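You operate a simulated robot arm through the tools that you are given. There is no shell and no other tool.

Carry out the task below with a simulated robot arm. There is one attempt and no reset: what you move stays moved.

TASK
Torque brake bolts 1, 2 and 3 to 20 N m, in that order.
Fine: use the bay nut runner and dock it again; bolt 4 is done already. Set down upright: bay nut runner.
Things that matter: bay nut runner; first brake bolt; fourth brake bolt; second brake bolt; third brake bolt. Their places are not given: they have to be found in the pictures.

It is judged by the outcome, as a careful person would: the job done as asked, and still so three seconds after it is handed in. It fails if anything else is knocked over, pushed out of place, dropped, spilled or broken.

THE ROBOT
A 7-joint arm with a two-finger parallel gripper, fixed in place. Base frame: the origin is at the foot of the arm, x ahead of it, y to its left, z up. Units: mm, degrees, N and s.
With the tool pointing down near the work surface it reaches from about 280 to 680 mm from the base axis. Its first joint turns from -66.0 to 66.0 degrees. Payload 1.57 kg.
The TCP is the grasp point between the finger pads, 30 mm short of the fingertips. In the tool frame z runs along the fingers and y along their closing line. The gripper opens to 110 mm. The fingers are 24 mm wide and 12 mm thick; the gripper's body (48 by 112 mm) begins 78 mm behind the TCP.
Orientation is that of the tool frame in the base frame, as [roll, pitch, yaw] about the fixed x, y, z axes, in that order (R = Rz(yaw) Ry(pitch) Rx(roll)). With the fingers straight down and closing along the base's y, the tool's x points along the base's -x, its y along +y and its z along -z.

THE INTERFACE
- The arm moves only by the tool jog_arm. Its argument "plan" is a list of rows, each an object (a shift or turn left out is 0, a gripper value left out holds the last) with "linear": the shift along the tool's x, y, z in cm, a list of three; "delta_rot": the turn, a rotation vector about the tool's x, y, z in degrees, a list of three; "fingers": the finger opening in cm, from 0 to 11. In form: [{"linear": [dx, dy, dz], "delta_rot": [rx, ry, rz], "fingers": fingers}, ...]. A call has 1 to 20 rows; each row shifts and turns the commanded pose from where the row before left it, along the tool's axes as they then stand. Rows are played at 5 a second. More than 50 mm and 8.6 degrees between two rows, or a gripper value outside its range, and nothing of the call is played. A pose out of reach is approached as far as the arm can. The call stops where the force on the tool passes 50 N (or 10 N more than at its start, if that is more) or the arm is blocked; 0.2 s more then pass. The fingers move at their own pace (about 108 mm/s each) and stop on an object; they squeeze with about 39 N. The grip force told is the motor's: it shows also when the fingers shut on nothing. Time passes only in rows, and 0.2 s behind the last, so rows that do not move let the fingers close. The reply holds the time, the measured pose of the TCP, the force on the tool along the base axes, the opening and the grip force, in the units named above and with some noise, with the torque about the TCP (base axes, N m) and any sound that the robot's microphone picked up, and new pictures: "show" is both (left out), scene, wrist or none.
- Cameras (640 x 400 px; columns grow to the right, rows downward): "scene" is fixed at [172.8, -392.2, 1414.6]; the picture's right is [0.74, -0.68, 0.00], its down [-0.32, -0.35, -0.88] and it looks along [0.60, 0.65, -0.47] (base axes); focal length 311 px, centre (320, 200). "wrist" rides on the gripper at [70, 16, -141] in the tool frame; the picture's right is [-0.23, 0.97, 0.00], its down [-0.86, -0.20, -0.48] and it looks along [-0.47, -0.11, 0.88] (tool axes); focal length 222 px, centre (320, 200).
- pixel_to_xyz(camera, pixels): for up to 12 pixels [column, row] of the newest picture of that camera ("zoom" is the newest enlarged one), the place [x, y, z] in the base frame of the surface seen there, good to about 2 mm. The clock stands still meanwhile.
- close_up(camera, box): a new picture of the part [left, top, right, bottom] of that camera's present view, enlarged. The clock stands still meanwhile.
- hand_in(): hands the job in; it is judged then, once.

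Leave the gripper open and the arm clear of the work at the hand-in unless told otherwise.

The tools are called as name(argument=value, ...) on one line, values as JSON. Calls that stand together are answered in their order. jog_arm: Moves the arm, as the interface text tells. Its arguments: {"type":"object","properties":{"plan":{"type":"array","items":{"type":"object","properties":{"linear":{"type":"array","items":{"type":"number"}},"delta_rot":{"type":"array","items":{"type":"number"}},"fingers":{"type":"number"}}}},"show":{"type":"string","enum":["both","scene","wrist","none"]}},"required":["plan"]} The other tools are called the same way: pixel_to_xyz (camera, pixels) gives the place of the surface under pixels of a picture; close_up (camera, box) takes an enlarged picture of a part of a camera's view; hand_in () hands the job in.

At the start:

```text
t: 0.0
tcp_pos: [355.5, 254.7, 1253.8]
tcp_rot: [-180.0, 0.0, 179.9]
contact_force: [0.6, 0.0, -0.5]
torque: [0.0, 0.01, -0.01]
finger_gap: 109.9
gripper_force: 0.1
```

scene: 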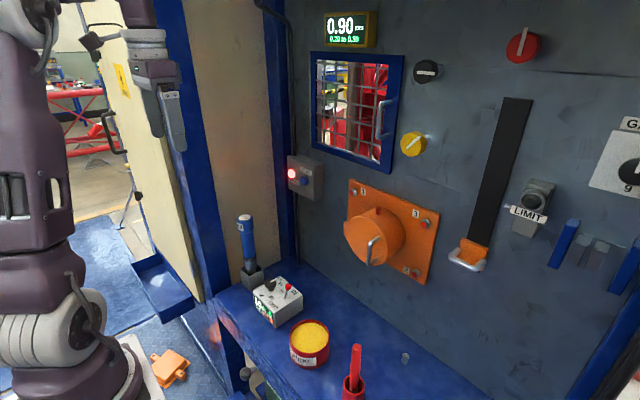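
wrist: 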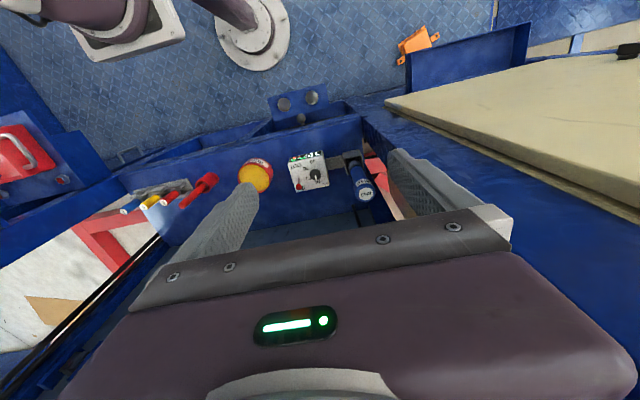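

I see a blue cylindrical tool at about (247,240) in the scene, probably the nut runner in its dock, a control box at (277,300), and an orange brake with numbered bolts at (390,230). I'll enlarge these areas first.

close_up(camera="scene", box=[330, 160, 450, 290])

close_up(camera="scene", box=[210, 200, 350, 380])

close_up(camera="wrist", box=[220, 120, 420, 245])

close_up(camera="scene", box=[280, 0, 440, 100])

```text
3.08 times, centred on (390, 225) of scene
```

zoom: 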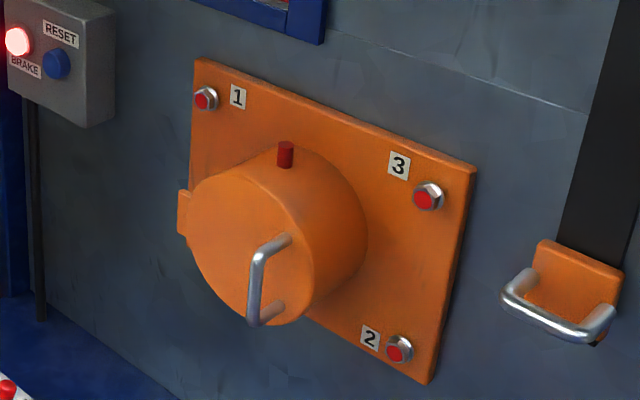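

```text
2.22 times, centred on (280, 290) of scene
```

zoom: 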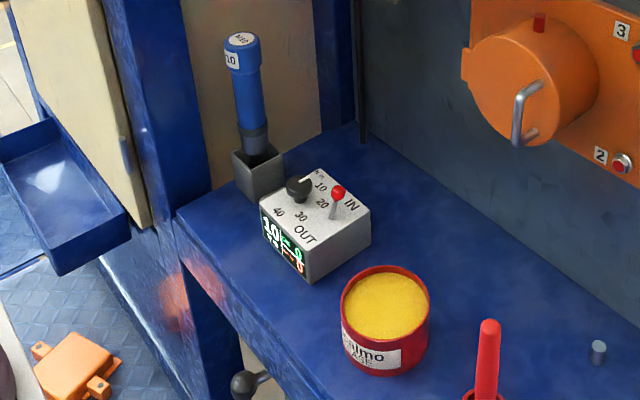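

```text
3.20 times, centred on (320, 182) of wrist
```

zoom: 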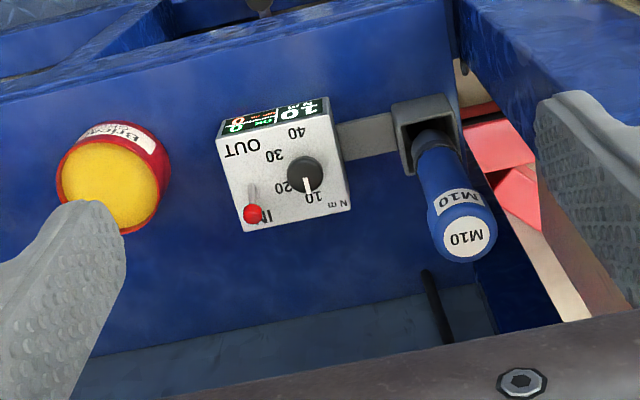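

```text
4.00 times, centred on (360, 50) of scene
```

zoom: 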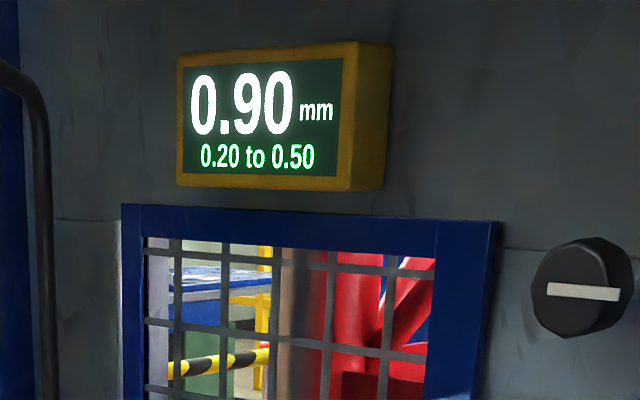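

The control box has a dial that seems to point at 10 and an IN/OUT lever. I'll enlarge the box display, the dial and the brake again, and measure places on them.

close_up(camera="scene", box=[245, 265, 309, 330])

pixel_to_xyz(camera="scene", pixels=[[350, 183], [435, 215], [432, 280], [369, 191], [426, 224], [416, 272], [375, 240], [380, 209], [330, 275], [400, 300], [470, 200], [303, 190]])

pixel_to_xyz(camera="scene", pixels=[[244, 217], [246, 240], [250, 260], [253, 275], [275, 285], [289, 288], [270, 310], [310, 335], [353, 360], [405, 358], [280, 295], [225, 295]])

```text
6.15 times, centred on (277, 298) of scene
```

zoom: 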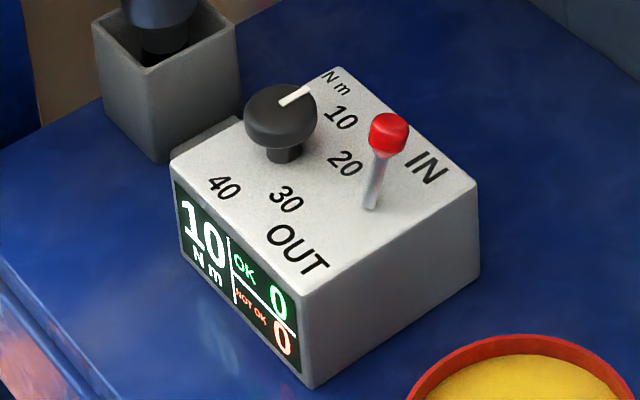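

```text
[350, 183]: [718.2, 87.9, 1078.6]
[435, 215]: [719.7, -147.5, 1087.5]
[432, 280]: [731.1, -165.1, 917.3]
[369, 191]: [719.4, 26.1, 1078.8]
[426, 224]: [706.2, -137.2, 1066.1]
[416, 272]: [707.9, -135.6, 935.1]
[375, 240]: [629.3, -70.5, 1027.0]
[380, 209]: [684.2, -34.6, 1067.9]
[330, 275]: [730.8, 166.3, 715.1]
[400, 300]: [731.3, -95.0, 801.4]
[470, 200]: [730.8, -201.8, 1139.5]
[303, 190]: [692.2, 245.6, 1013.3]
```

```text
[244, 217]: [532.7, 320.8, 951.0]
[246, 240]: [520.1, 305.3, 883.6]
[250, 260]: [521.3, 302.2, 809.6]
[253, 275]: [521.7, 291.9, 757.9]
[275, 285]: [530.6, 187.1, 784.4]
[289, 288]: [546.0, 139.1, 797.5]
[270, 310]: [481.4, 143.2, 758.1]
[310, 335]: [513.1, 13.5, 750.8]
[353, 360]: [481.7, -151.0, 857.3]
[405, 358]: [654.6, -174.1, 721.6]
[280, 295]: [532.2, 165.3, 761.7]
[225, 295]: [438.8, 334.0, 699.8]
```

The display reads 10 N m, OK 0, NOT OK 0. The lever appears to lean towards IN at zoom pixel (388,135). I'll measure the dial, labels, lever and runner dock in this zoom.

pixel_to_xyz(camera="zoom", pixels=[[340, 117], [345, 163], [285, 198], [224, 187], [295, 95], [275, 108], [280, 135], [370, 205], [388, 130], [425, 168], [297, 250], [308, 90]])

pixel_to_xyz(camera="zoom", pixels=[[250, 112], [314, 104], [284, 152], [340, 70], [174, 165], [303, 280], [477, 190], [97, 30], [160, 75], [238, 45], [158, 155], [480, 280]])

close_up(camera="scene", box=[225, 205, 277, 295])

```text
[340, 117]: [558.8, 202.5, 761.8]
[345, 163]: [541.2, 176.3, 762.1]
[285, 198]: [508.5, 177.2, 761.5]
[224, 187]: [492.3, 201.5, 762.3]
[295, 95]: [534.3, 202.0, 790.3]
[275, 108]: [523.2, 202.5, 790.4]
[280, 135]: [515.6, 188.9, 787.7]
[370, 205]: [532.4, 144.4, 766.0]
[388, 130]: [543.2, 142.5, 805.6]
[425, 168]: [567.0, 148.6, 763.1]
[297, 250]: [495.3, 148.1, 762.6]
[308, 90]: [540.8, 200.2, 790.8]
```

```text
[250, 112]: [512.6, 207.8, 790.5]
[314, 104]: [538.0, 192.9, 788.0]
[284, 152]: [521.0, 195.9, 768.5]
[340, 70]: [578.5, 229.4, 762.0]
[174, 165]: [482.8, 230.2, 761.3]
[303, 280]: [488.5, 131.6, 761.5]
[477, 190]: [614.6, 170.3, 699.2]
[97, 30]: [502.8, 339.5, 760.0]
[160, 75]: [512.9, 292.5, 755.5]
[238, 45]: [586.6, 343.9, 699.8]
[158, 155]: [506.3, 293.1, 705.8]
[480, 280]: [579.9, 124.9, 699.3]
```

```text
4.44 times, centred on (251, 250) of scene
```

zoom: 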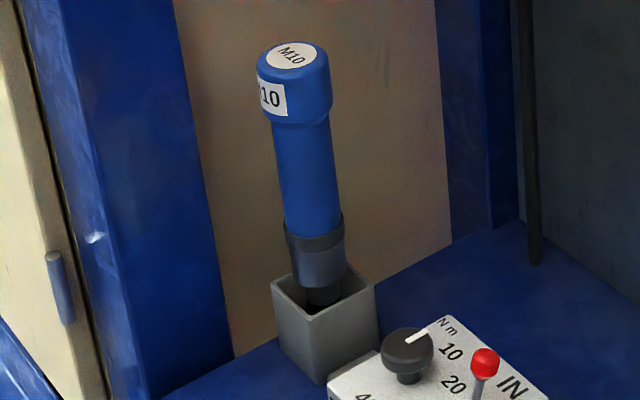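

The runner stands nose-down in the grey dock, with a wider cap on top labelled M10. I'll measure along its length and across the cap.

pixel_to_xyz(camera="zoom", pixels=[[263, 60], [293, 55], [325, 55], [296, 45], [295, 78], [295, 118], [300, 130], [305, 180], [312, 228], [313, 243], [318, 280], [322, 298]])

pixel_to_xyz(camera="zoom", pixels=[[272, 278], [313, 316], [376, 287], [335, 265], [325, 384], [280, 345], [277, 150], [337, 150], [288, 260], [344, 255], [366, 285], [380, 345]])

close_up(camera="wrist", box=[330, 140, 394, 210])

```text
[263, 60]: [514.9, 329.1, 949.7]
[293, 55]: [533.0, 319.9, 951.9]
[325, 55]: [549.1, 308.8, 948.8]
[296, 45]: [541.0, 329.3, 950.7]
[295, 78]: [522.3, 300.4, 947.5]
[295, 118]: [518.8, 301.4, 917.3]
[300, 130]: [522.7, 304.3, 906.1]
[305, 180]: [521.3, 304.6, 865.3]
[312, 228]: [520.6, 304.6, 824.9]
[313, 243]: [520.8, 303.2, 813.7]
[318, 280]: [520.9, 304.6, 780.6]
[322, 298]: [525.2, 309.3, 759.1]
```

```text
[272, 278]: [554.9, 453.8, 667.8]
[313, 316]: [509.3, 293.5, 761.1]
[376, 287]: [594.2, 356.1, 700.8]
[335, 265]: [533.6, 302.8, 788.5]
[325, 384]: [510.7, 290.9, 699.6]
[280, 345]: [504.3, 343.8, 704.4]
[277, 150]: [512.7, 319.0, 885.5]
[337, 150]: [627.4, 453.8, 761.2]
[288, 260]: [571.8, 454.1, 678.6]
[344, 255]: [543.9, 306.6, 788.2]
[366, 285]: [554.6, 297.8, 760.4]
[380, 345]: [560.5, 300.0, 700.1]
```

```text
5.71 times, centred on (362, 175) of wrist
```

zoom: 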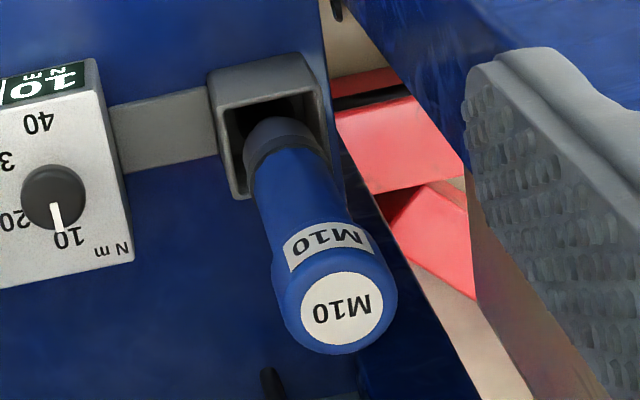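

From the measurements:
- **Runner:** its axis is near (532, 319), and the cap spans z 915 to 951.
- **Dial:** the knob is near (525, 203) with its top at z 790. The pointer is along +x (10), and 20 is 60° clockwise of that.
- **Lever:** it leans to +x, which is IN.

The dial has to be set to 20 first. I'll move over the knob, turning the gripper +30° and opening to 6 cm.

jog_arm(plan=[{"linear": [-4.25, -1.3, 0], "delta_rot": [0, 0, -7.5], "fingers": 6}, {"linear": [-4.4, -0.7, 0], "delta_rot": [0, 0, -7.5]}, {"linear": [-4.4, -0.1, 0], "delta_rot": [0, 0, -7.5]}, {"linear": [-4.25, 0.5, 0], "delta_rot": [0, 0, -7.5]}, {"linear": [0, 0, 5]}, {"linear": [0, 0, 5]}, {"linear": [0, 0, 5]}, {"linear": [0, 0, 5]}, {"linear": [0, 0, 5]}, {"linear": [0, 0, 5]}, {"linear": [0, 0, 0]}])

```text
t: 2.4
tcp_pos: [479.9, 253.6, 934.8]
tcp_rot: [-179.3, 0.6, -154.8]
contact_force: [-0.2, 0.0, -0.6]
torque: [0.0, 0.04, 0.02]
finger_gap: 60.0
gripper_force: 0.2
out of reach, approached as far as the arm can: row 3, 4
```

scene: 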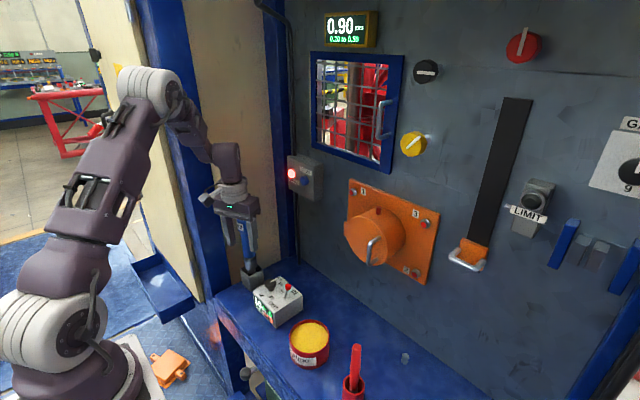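
wrist: 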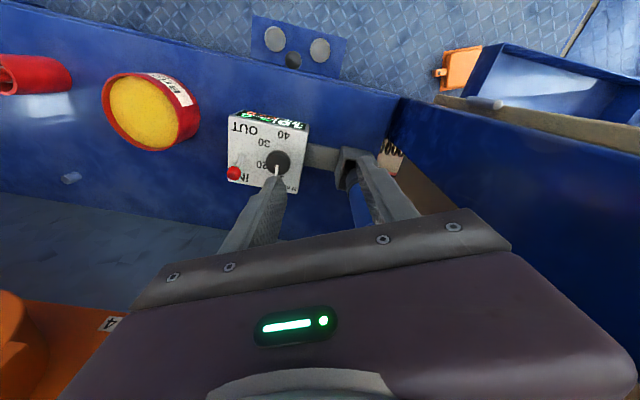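

The first sideways rows ran out of reach at that height, so the TCP is at (480, 254, 935) rather than over the knob. No force was felt. I'll shift over the knob, away from the runner, and check the pose.

jog_arm(plan=[{"linear": [-0.98, -3.26, 0]}, {"linear": [-0.98, -3.26, 0]}, {"linear": [0, 0, 0]}])

```text
t: 3.2
tcp_pos: [525.7, 200.4, 935.2]
tcp_rot: [-179.3, 0.6, -154.8]
contact_force: [-1.6, 0.2, -0.1]
torque: [-0.03, -0.02, 0.01]
finger_gap: 59.9
gripper_force: 0.0
```

scene: 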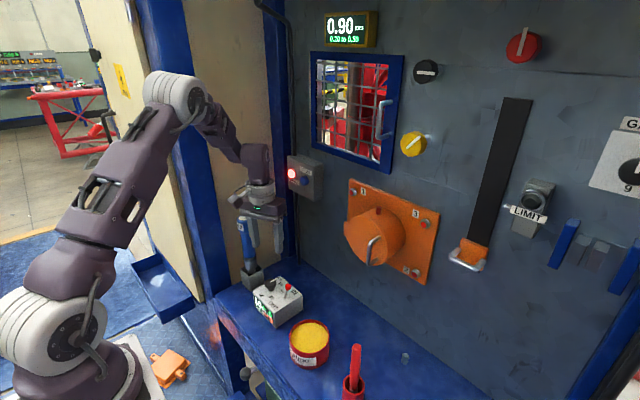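
wrist: 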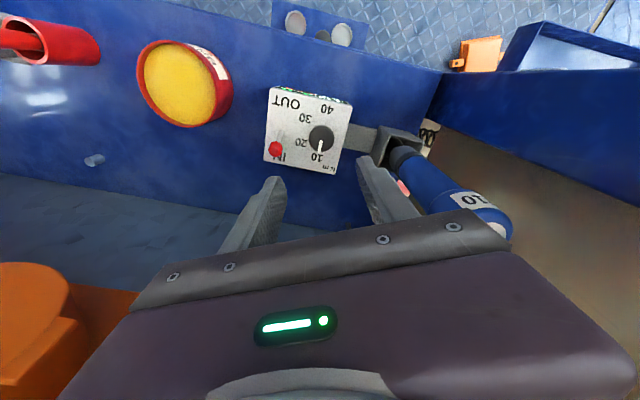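

I'm above the box now, with the runner untouched. I'll enlarge the knob in the wrist view near (320,137) to measure its centre.

close_up(camera="wrist", box=[260, 80, 360, 180])

```text
4.00 times, centred on (310, 130) of wrist
```

zoom: 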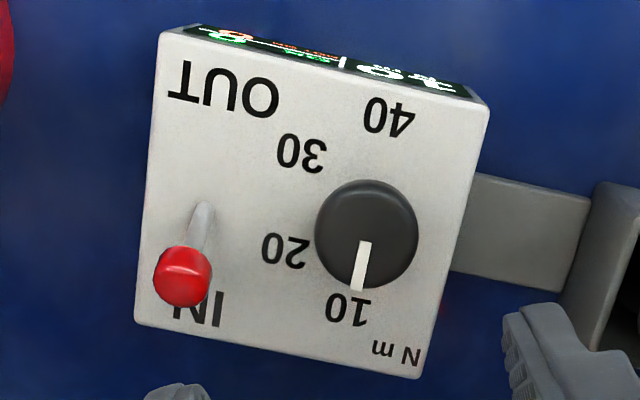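

pixel_to_xyz(camera="zoom", pixels=[[369, 226], [366, 245], [360, 285], [320, 225], [414, 235], [372, 184], [345, 310], [285, 250], [302, 152], [388, 116], [182, 270]])

```text
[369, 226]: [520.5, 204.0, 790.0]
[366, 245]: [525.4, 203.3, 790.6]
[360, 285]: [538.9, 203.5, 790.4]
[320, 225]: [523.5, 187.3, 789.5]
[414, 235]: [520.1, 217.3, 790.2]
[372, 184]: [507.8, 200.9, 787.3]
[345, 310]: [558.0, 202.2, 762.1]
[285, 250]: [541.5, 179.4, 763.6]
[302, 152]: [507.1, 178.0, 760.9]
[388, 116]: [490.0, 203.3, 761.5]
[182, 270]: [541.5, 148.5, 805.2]
```

The knob centre is at about (524, 203.3) with its top at z 790. I'll level the tool, line up, and descend until the fingertips straddle the knob at TCP z of about 800.

jog_arm(plan=[{"linear": [-0.02, 0.31, 0], "delta_rot": [-0.7, 0.6, 0], "fingers": 5.5}, {"linear": [0, 0, 4]}, {"linear": [0, 0, 4]}, {"linear": [0, 0, 3]}, {"linear": [0, 0, 0]}])

```text
t: 4.4
tcp_pos: [524.7, 204.9, 823.2]
tcp_rot: [-179.9, 0.0, -155.0]
contact_force: [0.6, 0.5, -0.6]
torque: [0.01, -0.01, -0.01]
finger_gap: 55.2
gripper_force: 0.0
```

scene: 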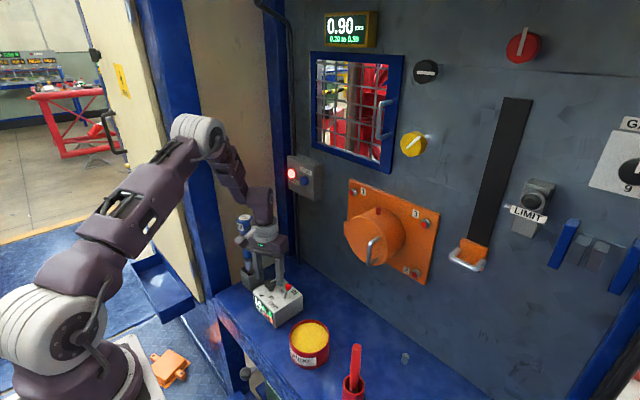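
wrist: 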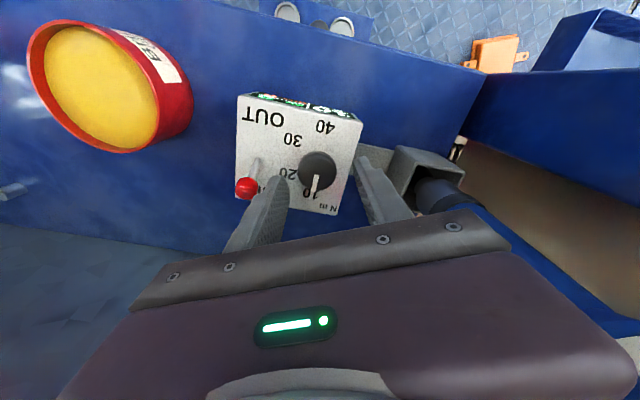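

The fingers are about to straddle the knob at TCP z 823. I'll go down another 24 mm and close on the knob.

jog_arm(plan=[{"linear": [0.1, -0.1, 1.2]}, {"linear": [0, 0, 1.2]}, {"linear": [0, 0, 0], "fingers": 2.5}, {"linear": [0, 0, 0]}, {"linear": [0, 0, 0]}])

```text
t: 5.6
tcp_pos: [523.8, 202.8, 800.2]
tcp_rot: [-179.9, -0.1, -155.0]
contact_force: [2.4, -9.3, -2.9]
torque: [-0.12, -0.36, -0.05]
finger_gap: 33.2
gripper_force: 41.3
```

scene: 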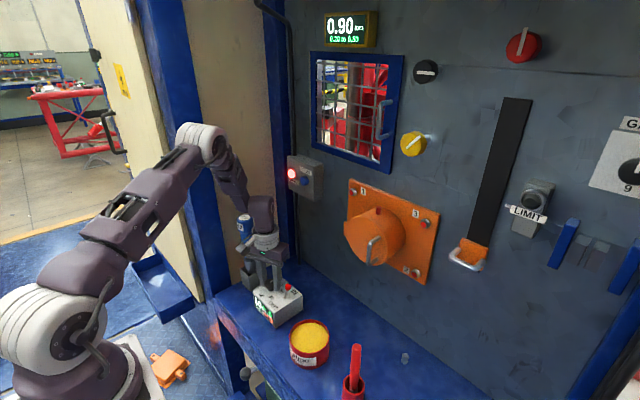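
wrist: 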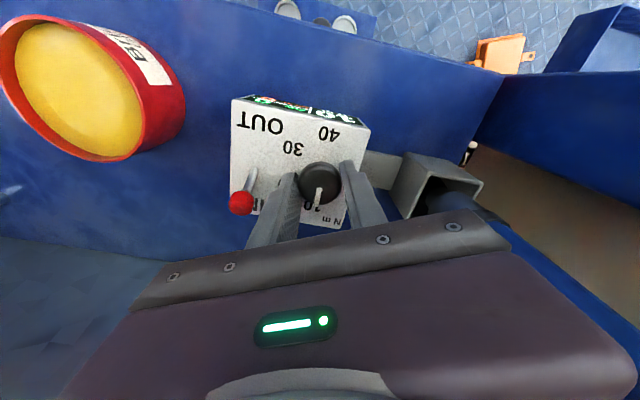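

The knob is gripped at 33 mm with a grip force of 41 N. I'll turn it 60° clockwise seen from above, which is +60° about tool z.

jog_arm(plan=[{"delta_rot": [0, 0, 7.5]}, {"delta_rot": [0, 0, 7.5]}, {"delta_rot": [0, 0, 7.5]}, {"delta_rot": [0, 0, 7.5]}, {"delta_rot": [0, 0, 7.5]}, {"delta_rot": [0, 0, 7.5]}, {"delta_rot": [0, 0, 7.5]}, {"delta_rot": [0, 0, 7.5]}, {}])

close_up(camera="scene", box=[245, 265, 309, 330])

```text
t: 7.6
tcp_pos: [523.5, 203.0, 800.4]
tcp_rot: [-179.9, 0.1, 144.9]
contact_force: [5.3, -26.9, -0.4]
torque: [-0.75, -0.46, 0.03]
finger_gap: 33.2
gripper_force: 41.3
```

scene: 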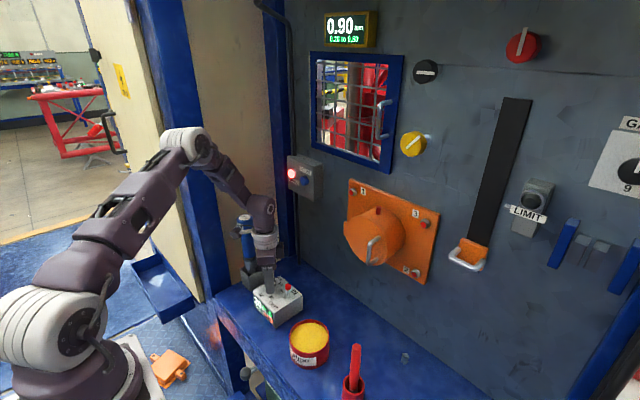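
wrist: 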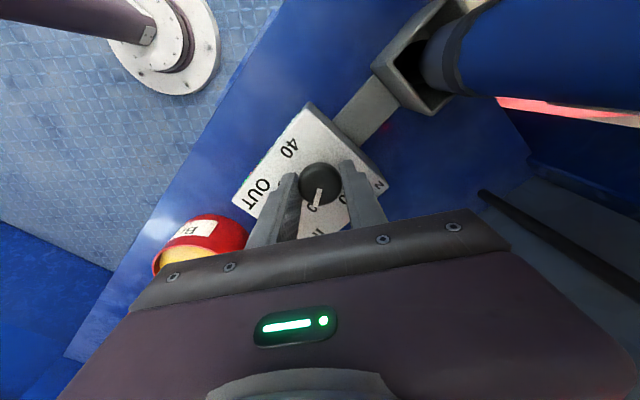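

```text
6.15 times, centred on (277, 298) of scene
```

zoom: 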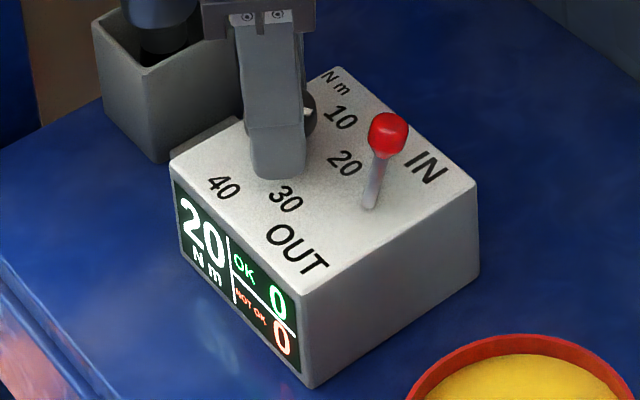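

The display now reads 20 N m with the lever still at IN. I'll release the knob and rise straight up.

jog_arm(plan=[{"fingers": 5.5}, {}, {"linear": [0, 0, -3]}, {"linear": [0, 0, -5]}, {"linear": [0, 0, -5]}, {"linear": [0, 0, -5]}, {"linear": [0, 0, -4]}, {}])

close_up(camera="scene", box=[225, 205, 309, 330])

```text
t: 9.4
tcp_pos: [524.1, 202.2, 1022.0]
tcp_rot: [-179.9, -0.1, 145.1]
contact_force: [-0.9, 0.3, -0.6]
torque: [0.0, -0.02, 0.0]
finger_gap: 55.0
gripper_force: 0.1
```

scene: 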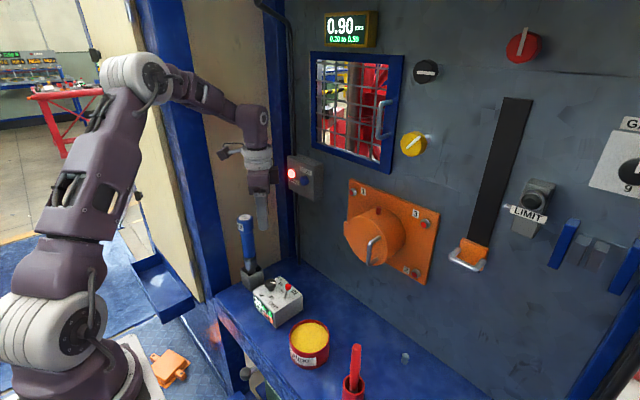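
wrist: 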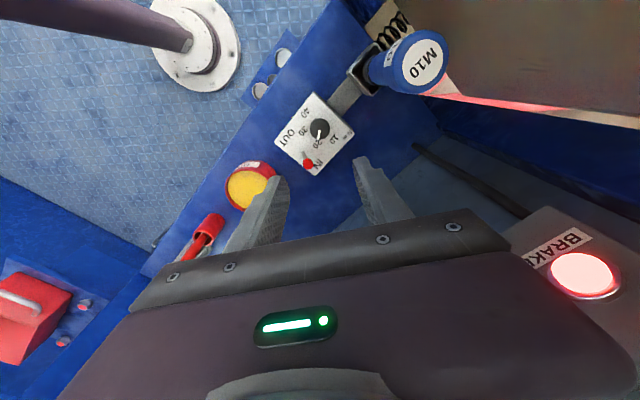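

```text
3.20 times, centred on (267, 268) of scene
```

zoom: 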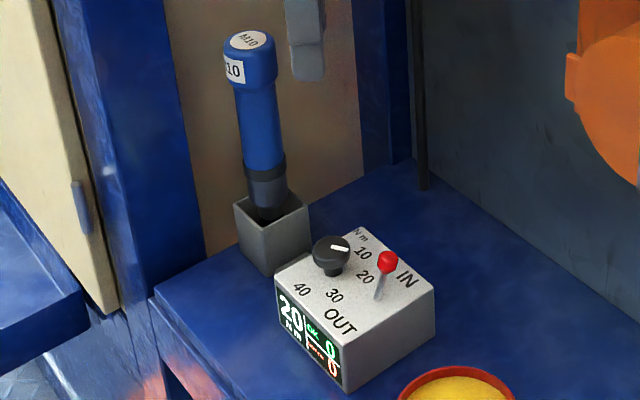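

The dial stands at 20 and the runner is undisturbed. I noticed a coil behind the dock at wrist (395,25) and will look at it along with the runner top.

close_up(camera="wrist", box=[330, 0, 470, 110])

pixel_to_xyz(camera="wrist", pixels=[[423, 66], [404, 70], [443, 62], [420, 33], [428, 93], [395, 25], [510, 60], [450, 90], [590, 270]])

pixel_to_xyz(camera="scene", pixels=[[352.7, 192], [353, 190], [426, 224], [424, 225], [416, 273], [414, 274], [205, 150], [190, 100], [230, 60], [280, 200], [385, 118], [412, 145]])

```text
3.64 times, centred on (400, 55) of wrist
```

zoom: 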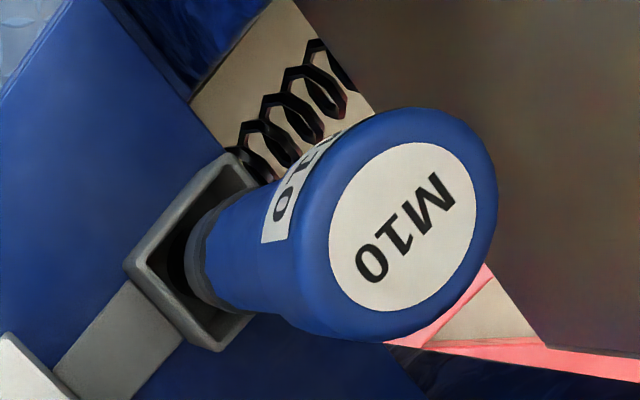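

```text
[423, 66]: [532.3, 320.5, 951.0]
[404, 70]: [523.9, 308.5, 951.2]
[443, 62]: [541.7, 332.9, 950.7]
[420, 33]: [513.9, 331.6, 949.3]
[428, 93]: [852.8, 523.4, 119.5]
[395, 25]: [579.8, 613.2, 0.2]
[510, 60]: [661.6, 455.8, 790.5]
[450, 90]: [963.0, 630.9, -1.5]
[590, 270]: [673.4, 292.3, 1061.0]
```

```text
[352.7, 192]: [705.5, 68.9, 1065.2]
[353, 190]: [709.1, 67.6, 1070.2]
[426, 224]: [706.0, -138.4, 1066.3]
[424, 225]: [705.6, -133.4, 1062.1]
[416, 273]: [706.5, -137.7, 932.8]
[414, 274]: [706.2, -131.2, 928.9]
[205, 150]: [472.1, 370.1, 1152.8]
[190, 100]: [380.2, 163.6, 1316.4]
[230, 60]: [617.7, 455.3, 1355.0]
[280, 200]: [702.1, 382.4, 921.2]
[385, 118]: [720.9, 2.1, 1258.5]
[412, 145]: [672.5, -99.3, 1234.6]
```

The runner top centre is confirmed at (532, 320, 951). I'll measure the nearby blue pillar and the BRAKE box, since the gripper needs clearance next to the runner.

pixel_to_xyz(camera="scene", pixels=[[190, 200], [200, 230], [212, 230], [215, 200], [208, 120], [200, 180], [205, 270], [195, 250], [222, 230], [180, 180], [215, 280], [220, 150]])

close_up(camera="scene", box=[140, 60, 340, 320])

```text
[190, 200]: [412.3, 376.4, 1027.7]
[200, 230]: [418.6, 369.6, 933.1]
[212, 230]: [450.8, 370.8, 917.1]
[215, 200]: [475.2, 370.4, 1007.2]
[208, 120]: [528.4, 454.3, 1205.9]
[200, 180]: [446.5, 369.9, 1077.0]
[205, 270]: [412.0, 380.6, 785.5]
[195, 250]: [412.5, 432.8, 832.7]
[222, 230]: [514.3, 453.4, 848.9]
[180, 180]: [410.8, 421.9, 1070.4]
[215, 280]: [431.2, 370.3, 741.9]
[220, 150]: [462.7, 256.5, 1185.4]
```

```text
1.54 times, centred on (240, 190) of scene
```

zoom: 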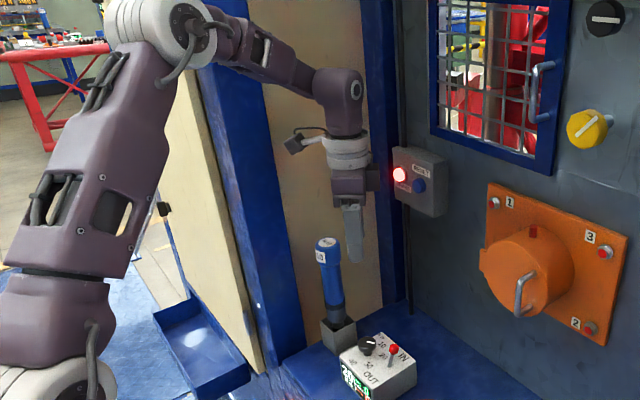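

The blue pillar spans x 412–475 at y ≥ 370, so I'll come down on the runner with the fingers closing along x, at yaw 90. Before picking it up, I'll check with the empty gripper that the arm can hold the tool horizontal near bolt 1. First I turn to yaw 90 and back off, away from the runner.

jog_arm(plan=[{"delta_rot": [0, 0, 7.87]}, {"delta_rot": [0, 0, 7.87]}, {"delta_rot": [0, 0, 7.87]}, {"delta_rot": [0, 0, 7.87]}, {"delta_rot": [0, 0, 7.87]}, {"delta_rot": [0, 0, 7.87]}, {"delta_rot": [0, 0, 7.87]}, {"linear": [-1.73, -2.8, -1.33]}, {"linear": [-1.73, -2.8, -1.33]}, {"linear": [-1.73, -2.8, -1.33]}, {}], show="scene")

```text
t: 11.8
tcp_pos: [439.1, 151.7, 1060.6]
tcp_rot: [-180.0, 0.0, 90.0]
contact_force: [-0.7, 1.4, -0.2]
torque: [0.01, -0.01, 0.01]
finger_gap: 55.2
gripper_force: 0.0
```

scene: 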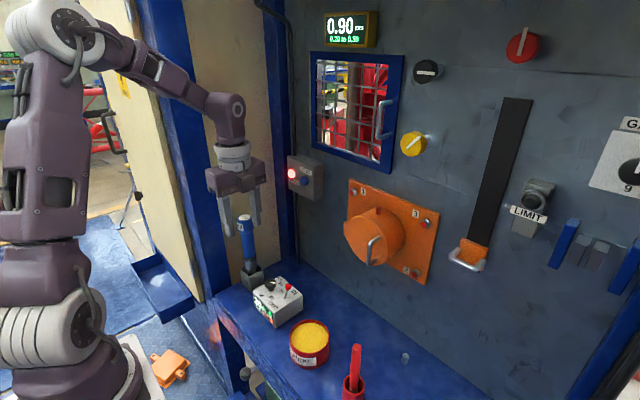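

The arm reached yaw 90 without trouble. Next I'll tilt the empty tool to point along +x, which is -90° about tool x.

jog_arm(plan=[{"delta_rot": [-8.2, 0, 0]}, {"delta_rot": [-8.2, 0, 0]}, {"delta_rot": [-8.2, 0, 0]}, {"delta_rot": [-8.2, 0, 0]}, {"delta_rot": [-8.2, 0, 0]}, {"delta_rot": [-8.2, 0, 0]}, {"delta_rot": [-8.2, 0, 0]}, {"delta_rot": [-8.2, 0, 0]}, {"delta_rot": [-8.2, 0, 0]}, {"delta_rot": [-8.2, 0, 0]}, {"delta_rot": [-8, 0, 0]}, {}])

```text
t: 14.4
tcp_pos: [681.2, 129.8, 1313.6]
tcp_rot: [103.4, -0.9, 93.5]
contact_force: [0.8, 0.7, -0.3]
torque: [0.0, -0.02, 0.0]
finger_gap: 55.4
gripper_force: 0.1
out of reach, approached as far as the arm can: row 4, 5, 6, 7, 8, 9, 10
```

scene: 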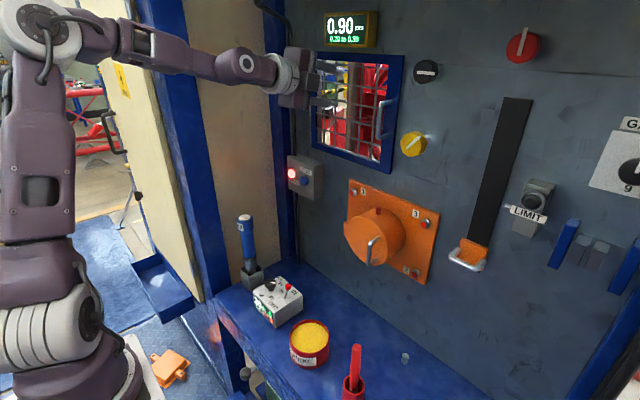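
wrist: 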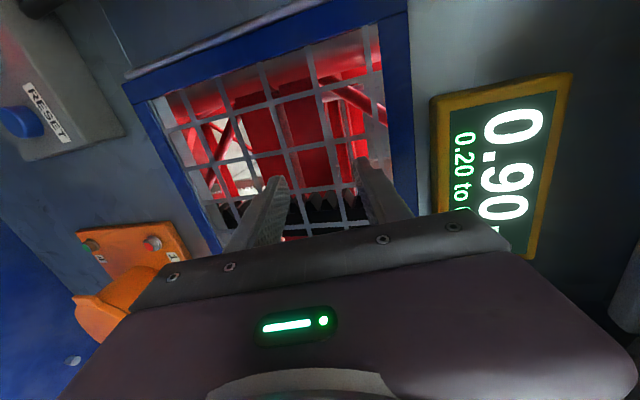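

The horizontal pose was out of reach at that spot and the arm drifted to (681, 130, 1314), near the wire window, though without contact. I'll stop there and measure the arm's links at scene (45,335), (40,190), (40,40) and (240,65) to understand its reach before moving again.

pixel_to_xyz(camera="scene", pixels=[[60, 330], [30, 320], [45, 240], [42, 190], [45, 60], [40, 30], [90, 35], [150, 55], [245, 65], [285, 70], [300, 75], [130, 390]])

```text
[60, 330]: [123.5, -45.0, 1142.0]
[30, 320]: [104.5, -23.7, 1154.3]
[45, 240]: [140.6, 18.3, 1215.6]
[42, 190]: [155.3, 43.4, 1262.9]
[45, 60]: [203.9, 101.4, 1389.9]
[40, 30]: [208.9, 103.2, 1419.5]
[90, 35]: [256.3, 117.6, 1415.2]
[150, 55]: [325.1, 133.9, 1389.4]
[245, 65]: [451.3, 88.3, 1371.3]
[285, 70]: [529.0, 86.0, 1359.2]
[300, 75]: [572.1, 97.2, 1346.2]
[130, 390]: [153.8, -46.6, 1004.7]
```

The arm is small, with its shoulder at about z 1050–1150. Pointing the tool straight at the bolts would put the wrist too close to the base.

Instead I'll grip the runner body with the tool at 45°, approaching from the -y side and closing along x. After the swing at the bolts, the tool will then point (+x, +y) and the wrist stays in reach. I'll back off from the window now and test that orientation empty.

jog_arm(plan=[{"linear": [0, 0, -4]}, {"linear": [0, 0, -4]}, {"delta_rot": [-6.7, 0, 0]}, {"delta_rot": [-6.7, 0, 0]}, {"delta_rot": [0, 8.3, -0.2]}, {"delta_rot": [0, 8.3, -0.2]}, {"delta_rot": [0, 8.3, -0.2]}, {"delta_rot": [0, 8.3, -0.2]}, {"delta_rot": [0, 8.3, -0.1]}, {}])

```text
t: 16.6
tcp_pos: [615.2, 119.9, 1326.4]
tcp_rot: [87.8, 2.0, 134.5]
contact_force: [0.1, 0.1, 0.0]
torque: [0.03, 0.02, -0.02]
finger_gap: 55.2
gripper_force: 0.0
out of reach, approached as far as the arm can: row 1
```

scene: 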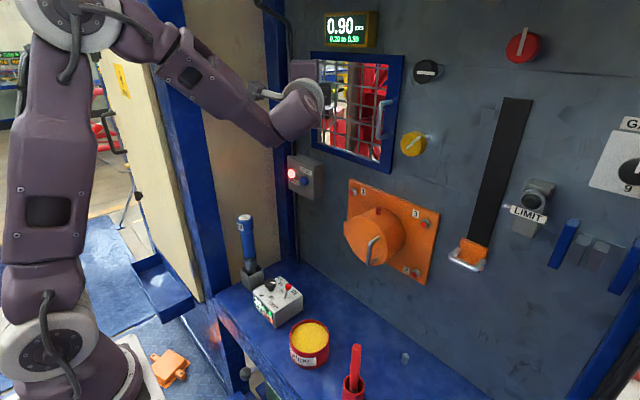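
wrist: 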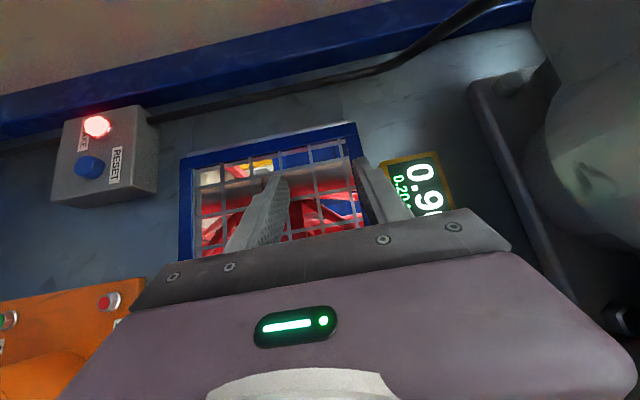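

The angled orientation works. Next I'll go, still empty, to where the TCP would be when the runner meets bolt 1, about (540, 70, 1066).

jog_arm(plan=[{"linear": [0.3, -4.33, -1.47], "delta_rot": [2.2, 0.5, 2.0]}, {"linear": [0.3, -4.33, -1.47]}, {"linear": [0.3, -4.33, -1.47]}, {"linear": [0.3, -4.33, -1.47]}, {"linear": [0.3, -4.33, -1.47]}, {"linear": [0.3, -4.33, -1.47]}, {}])

```text
t: 18.2
tcp_pos: [542.0, 72.3, 1065.1]
tcp_rot: [89.9, 0.1, 134.8]
contact_force: [-0.3, -0.4, 0.2]
torque: [-0.01, 0.02, -0.02]
finger_gap: 55.0
gripper_force: 0.1
```

scene: 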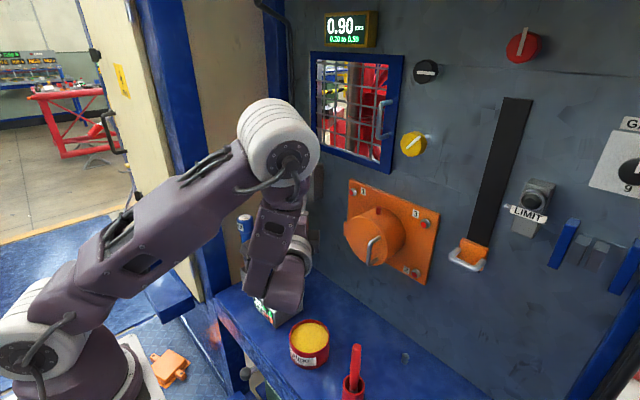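
wrist: 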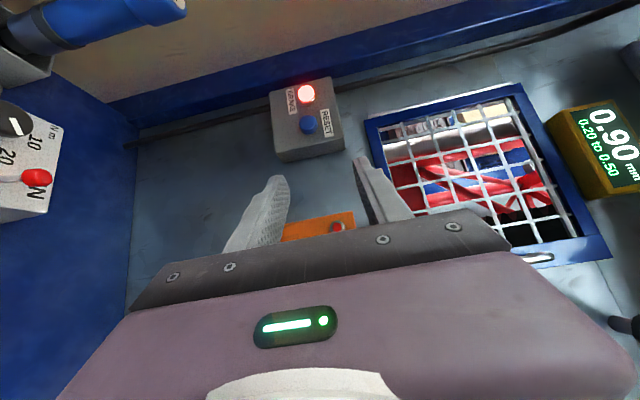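

Bolt 1's pose is reachable. I'll test bolts 3 and 2 the same way, still empty, passing above the brake drum.

jog_arm(plan=[{"linear": [0, 3.5, 0]}, {"linear": [0, 3.5, 0]}, {"linear": [-2.9, 0, -2.9]}, {"linear": [-2.9, 0, -2.9]}, {"linear": [-2.9, 0, -2.9]}, {"linear": [-2.9, 0, -2.9]}, {"linear": [-2.9, 0, -2.9]}, {"linear": [0, -4.06, 0]}, {"linear": [0, -4.06, 0]}, {"linear": [0, -4.06, 0]}, {"linear": [0, -4.06, 0]}, {"linear": [0, -4.06, 0]}, {}])

```text
t: 21.0
tcp_pos: [542.2, -134.4, 931.2]
tcp_rot: [90.0, 0.0, 134.9]
contact_force: [0.1, 0.1, 0.5]
torque: [-0.01, -0.01, -0.01]
finger_gap: 55.1
gripper_force: 0.0
```

scene: 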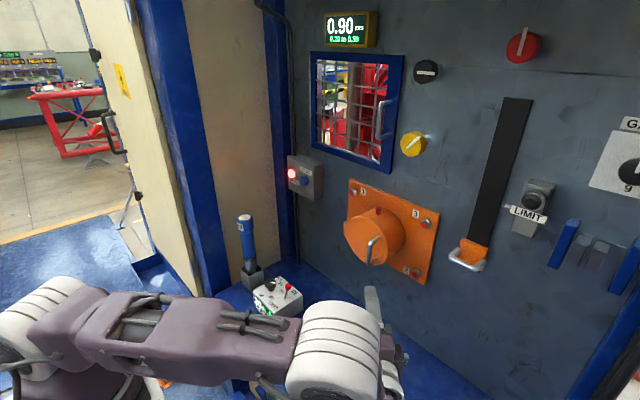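
wrist: 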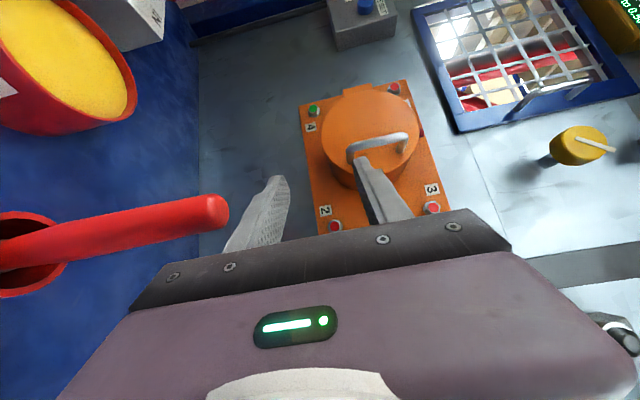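

Bolts 2 and 3 are reachable too, and the wrist view shows bolt 4 in green, so it is done. The red rod in its cup is close to the gripper here, so I'll measure its tip and the bolt heads.

pixel_to_xyz(camera="wrist", pixels=[[222, 212], [215, 200], [200, 228], [335, 226], [432, 208], [394, 88], [314, 110], [380, 140], [405, 140], [365, 105], [70, 60], [130, 230]])

close_up(camera="wrist", box=[290, 60, 460, 240])

```text
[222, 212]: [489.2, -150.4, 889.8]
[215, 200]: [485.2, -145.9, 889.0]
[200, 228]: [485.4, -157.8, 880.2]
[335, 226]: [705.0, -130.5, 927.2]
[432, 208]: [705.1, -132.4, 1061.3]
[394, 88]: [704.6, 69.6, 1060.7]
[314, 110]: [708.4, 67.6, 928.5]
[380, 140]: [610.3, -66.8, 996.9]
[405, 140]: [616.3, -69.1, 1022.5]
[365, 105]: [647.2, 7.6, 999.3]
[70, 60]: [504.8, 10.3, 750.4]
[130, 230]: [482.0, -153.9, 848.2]
```

```text
2.22 times, centred on (375, 150) of wrist
```

zoom: 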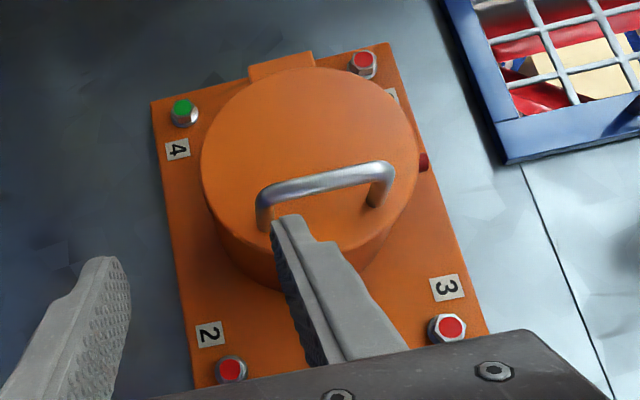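

The rod tip is at (486, -150, 891), which leaves narrow but workable clearance. I'll measure the bolt face centres in the zoom.

pixel_to_xyz(camera="zoom", pixels=[[183, 106], [364, 61], [450, 328], [231, 370], [423, 162], [268, 205], [385, 185], [255, 220], [210, 160], [400, 110], [320, 60], [255, 75]])

```text
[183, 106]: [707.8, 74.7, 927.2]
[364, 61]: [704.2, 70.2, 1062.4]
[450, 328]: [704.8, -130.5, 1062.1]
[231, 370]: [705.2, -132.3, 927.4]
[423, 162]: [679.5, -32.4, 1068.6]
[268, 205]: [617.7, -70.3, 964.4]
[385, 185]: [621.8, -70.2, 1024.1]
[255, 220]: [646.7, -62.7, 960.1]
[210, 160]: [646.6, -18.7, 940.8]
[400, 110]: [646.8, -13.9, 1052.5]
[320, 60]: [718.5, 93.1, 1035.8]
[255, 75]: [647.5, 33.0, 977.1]
```

Bolt faces measured:
- **Bolt 1:** (705, 69.5, 1063)
- **Bolt 2:** (705, -132, 929)
- **Bolt 3:** (705, -132, 1063)

I'll raise the arm clear of the drum and move to the left.

jog_arm(plan=[{"linear": [0, 4, 0]}, {"linear": [0, 4, 0]}, {"linear": [0, 4, 0]}, {"linear": [0, 4, 0]}, {"linear": [0, 4, 0]}, {"linear": [3.35, 0, 3.35]}, {"linear": [3.35, 0, 3.35]}, {"linear": [3.35, 0, 3.35]}, {"linear": [3.35, 0, 3.35]}, {"linear": [3.35, 0, 3.35]}, {"linear": [3.35, 0, 3.35]}, {}], show="none")

jog_arm(plan=[{"delta_rot": [5.785, 0, 5.785]}, {"delta_rot": [5.785, 0, 5.785]}, {"delta_rot": [5.785, 0, 5.785]}, {"delta_rot": [5.785, 0, 5.785]}, {"delta_rot": [5.785, 0, 5.785]}, {"delta_rot": [5.785, 0, 5.785]}, {"delta_rot": [5.785, 0, 5.785]}, {"delta_rot": [5.785, 0, 5.785]}, {"delta_rot": [5.785, 0, 5.785]}, {"delta_rot": [5.785, 0, 5.785]}, {"delta_rot": [5.785, 0, 5.785]}, {}])

```text
t: 23.6
tcp_pos: [542.1, 148.1, 1131.5]
tcp_rot: [90.1, 0.0, 134.9]
contact_force: [-0.1, -0.3, 0.9]
torque: [-0.05, -0.01, 0.04]
finger_gap: 55.0
gripper_force: 0.1
```

```text
t: 26.2
tcp_pos: [541.6, 150.3, 1132.3]
tcp_rot: [-179.7, -45.0, 89.6]
contact_force: [-0.8, -0.3, 0.1]
torque: [-0.02, -0.03, 0.0]
finger_gap: 55.0
gripper_force: 0.1
```

scene: 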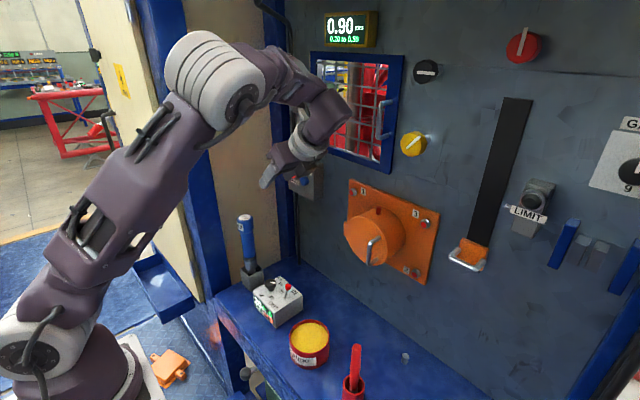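
wrist: 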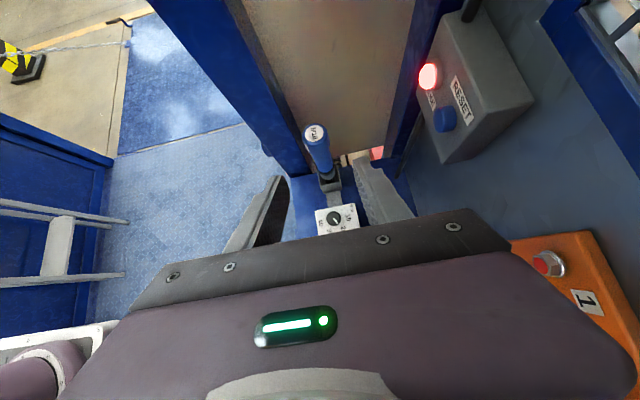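

The tool is now at 45°, pointing (+y, down). I'll go to a pre-grasp about 120 mm back along the approach line to the runner body, with the fingers opened to 7 cm.

jog_arm(plan=[{"linear": [-1.6, -0.19, 3.99], "delta_rot": [0, 0, -0.3], "fingers": 7}, {"linear": [-1.6, -0.19, 3.99]}, {"linear": [-1.6, -0.19, 3.99]}, {"linear": [-1.6, -0.19, 3.99]}, {"linear": [-1.6, -0.19, 3.99]}, {}])

```text
t: 27.6
tcp_pos: [532.7, 236.4, 931.1]
tcp_rot: [179.8, -45.0, 90.2]
contact_force: [0.1, 0.6, 0.1]
torque: [0.01, 0.0, -0.02]
finger_gap: 70.2
gripper_force: 0.2
```

scene: 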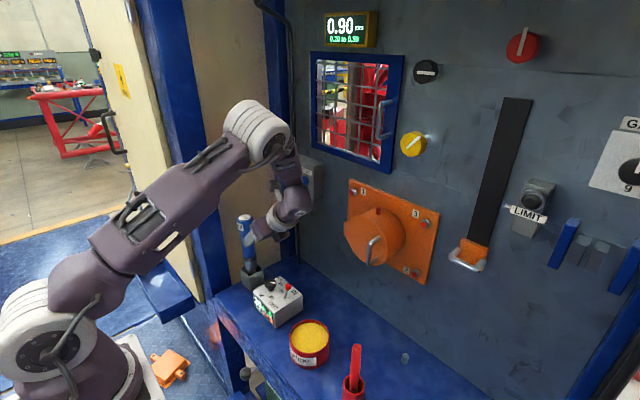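
wrist: 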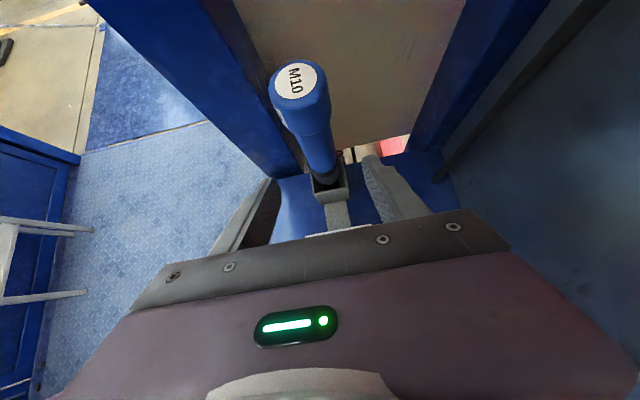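

The runner lies centrally between the fingers in the wrist view, body near (318,150). I'll advance 116 mm along the approach axis to the runner body.

jog_arm(plan=[{"linear": [0.05, 0, 3]}, {"linear": [0.05, 0, 3]}, {"linear": [0.05, 0, 3]}, {"linear": [0, 0, 2.6]}, {}])

close_up(camera="scene", box=[215, 190, 315, 310])

```text
t: 28.8
tcp_pos: [535.3, 317.6, 851.6]
tcp_rot: [179.9, -45.0, 90.1]
contact_force: [-0.2, -0.2, 0.9]
torque: [0.01, 0.03, 0.03]
finger_gap: 70.0
gripper_force: 0.1
```

scene: 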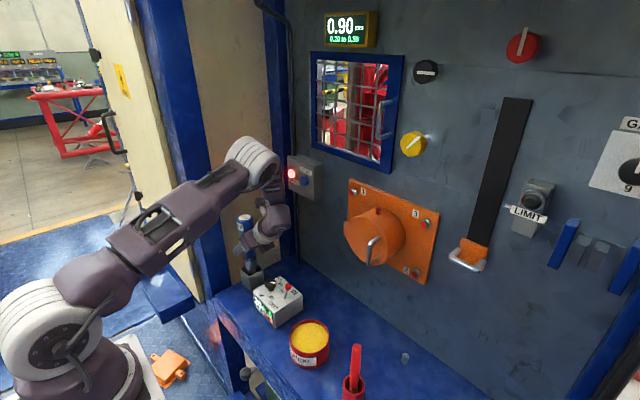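
wrist: 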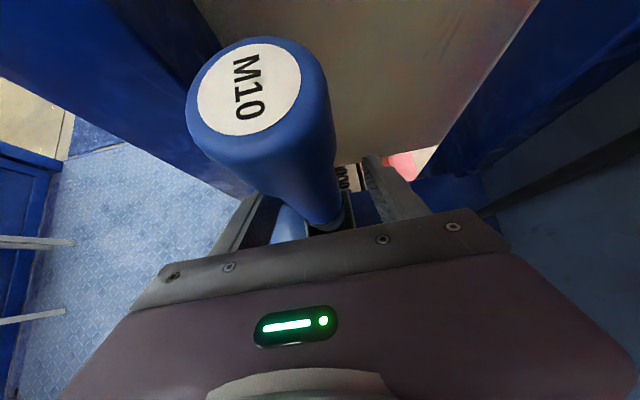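

```text
3.33 times, centred on (265, 250) of scene
```

zoom: 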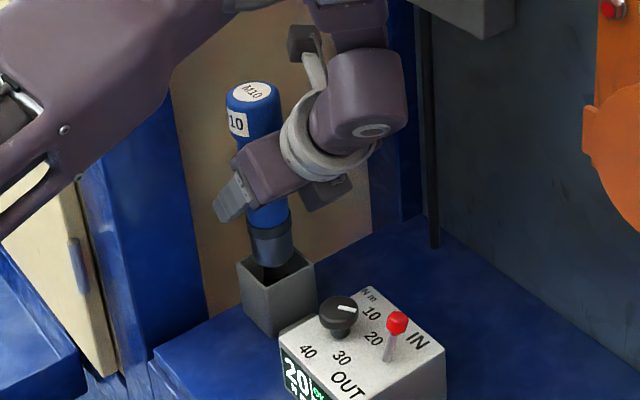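

The fingers are around the blue body, and the TCP is 3 mm off in x. I'll centre it and close on the runner.

jog_arm(plan=[{"linear": [0.13, -0.28, 0.13]}, {}, {"fingers": 4.5}, {"fingers": 2.5}, {}, {}])

```text
t: 30.2
tcp_pos: [531.4, 320.5, 852.1]
tcp_rot: [179.9, -45.0, 90.0]
contact_force: [-2.0, 1.0, 0.5]
torque: [0.06, 0.18, 0.02]
finger_gap: 38.7
gripper_force: 39.3
```

scene: 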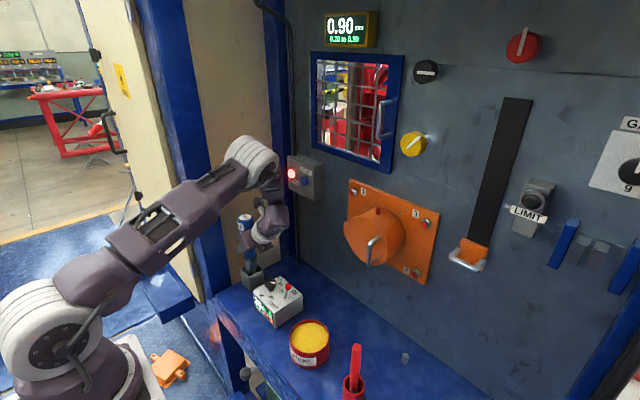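
wrist: 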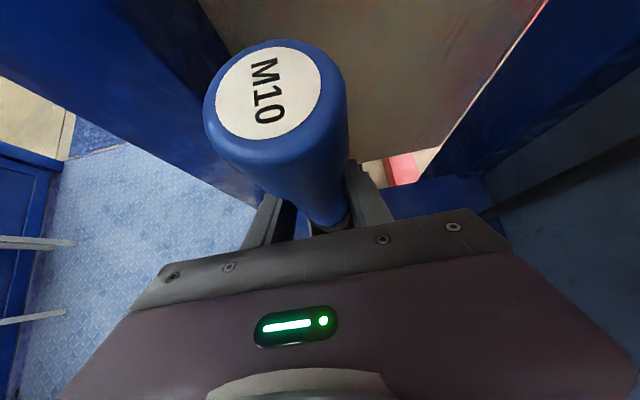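

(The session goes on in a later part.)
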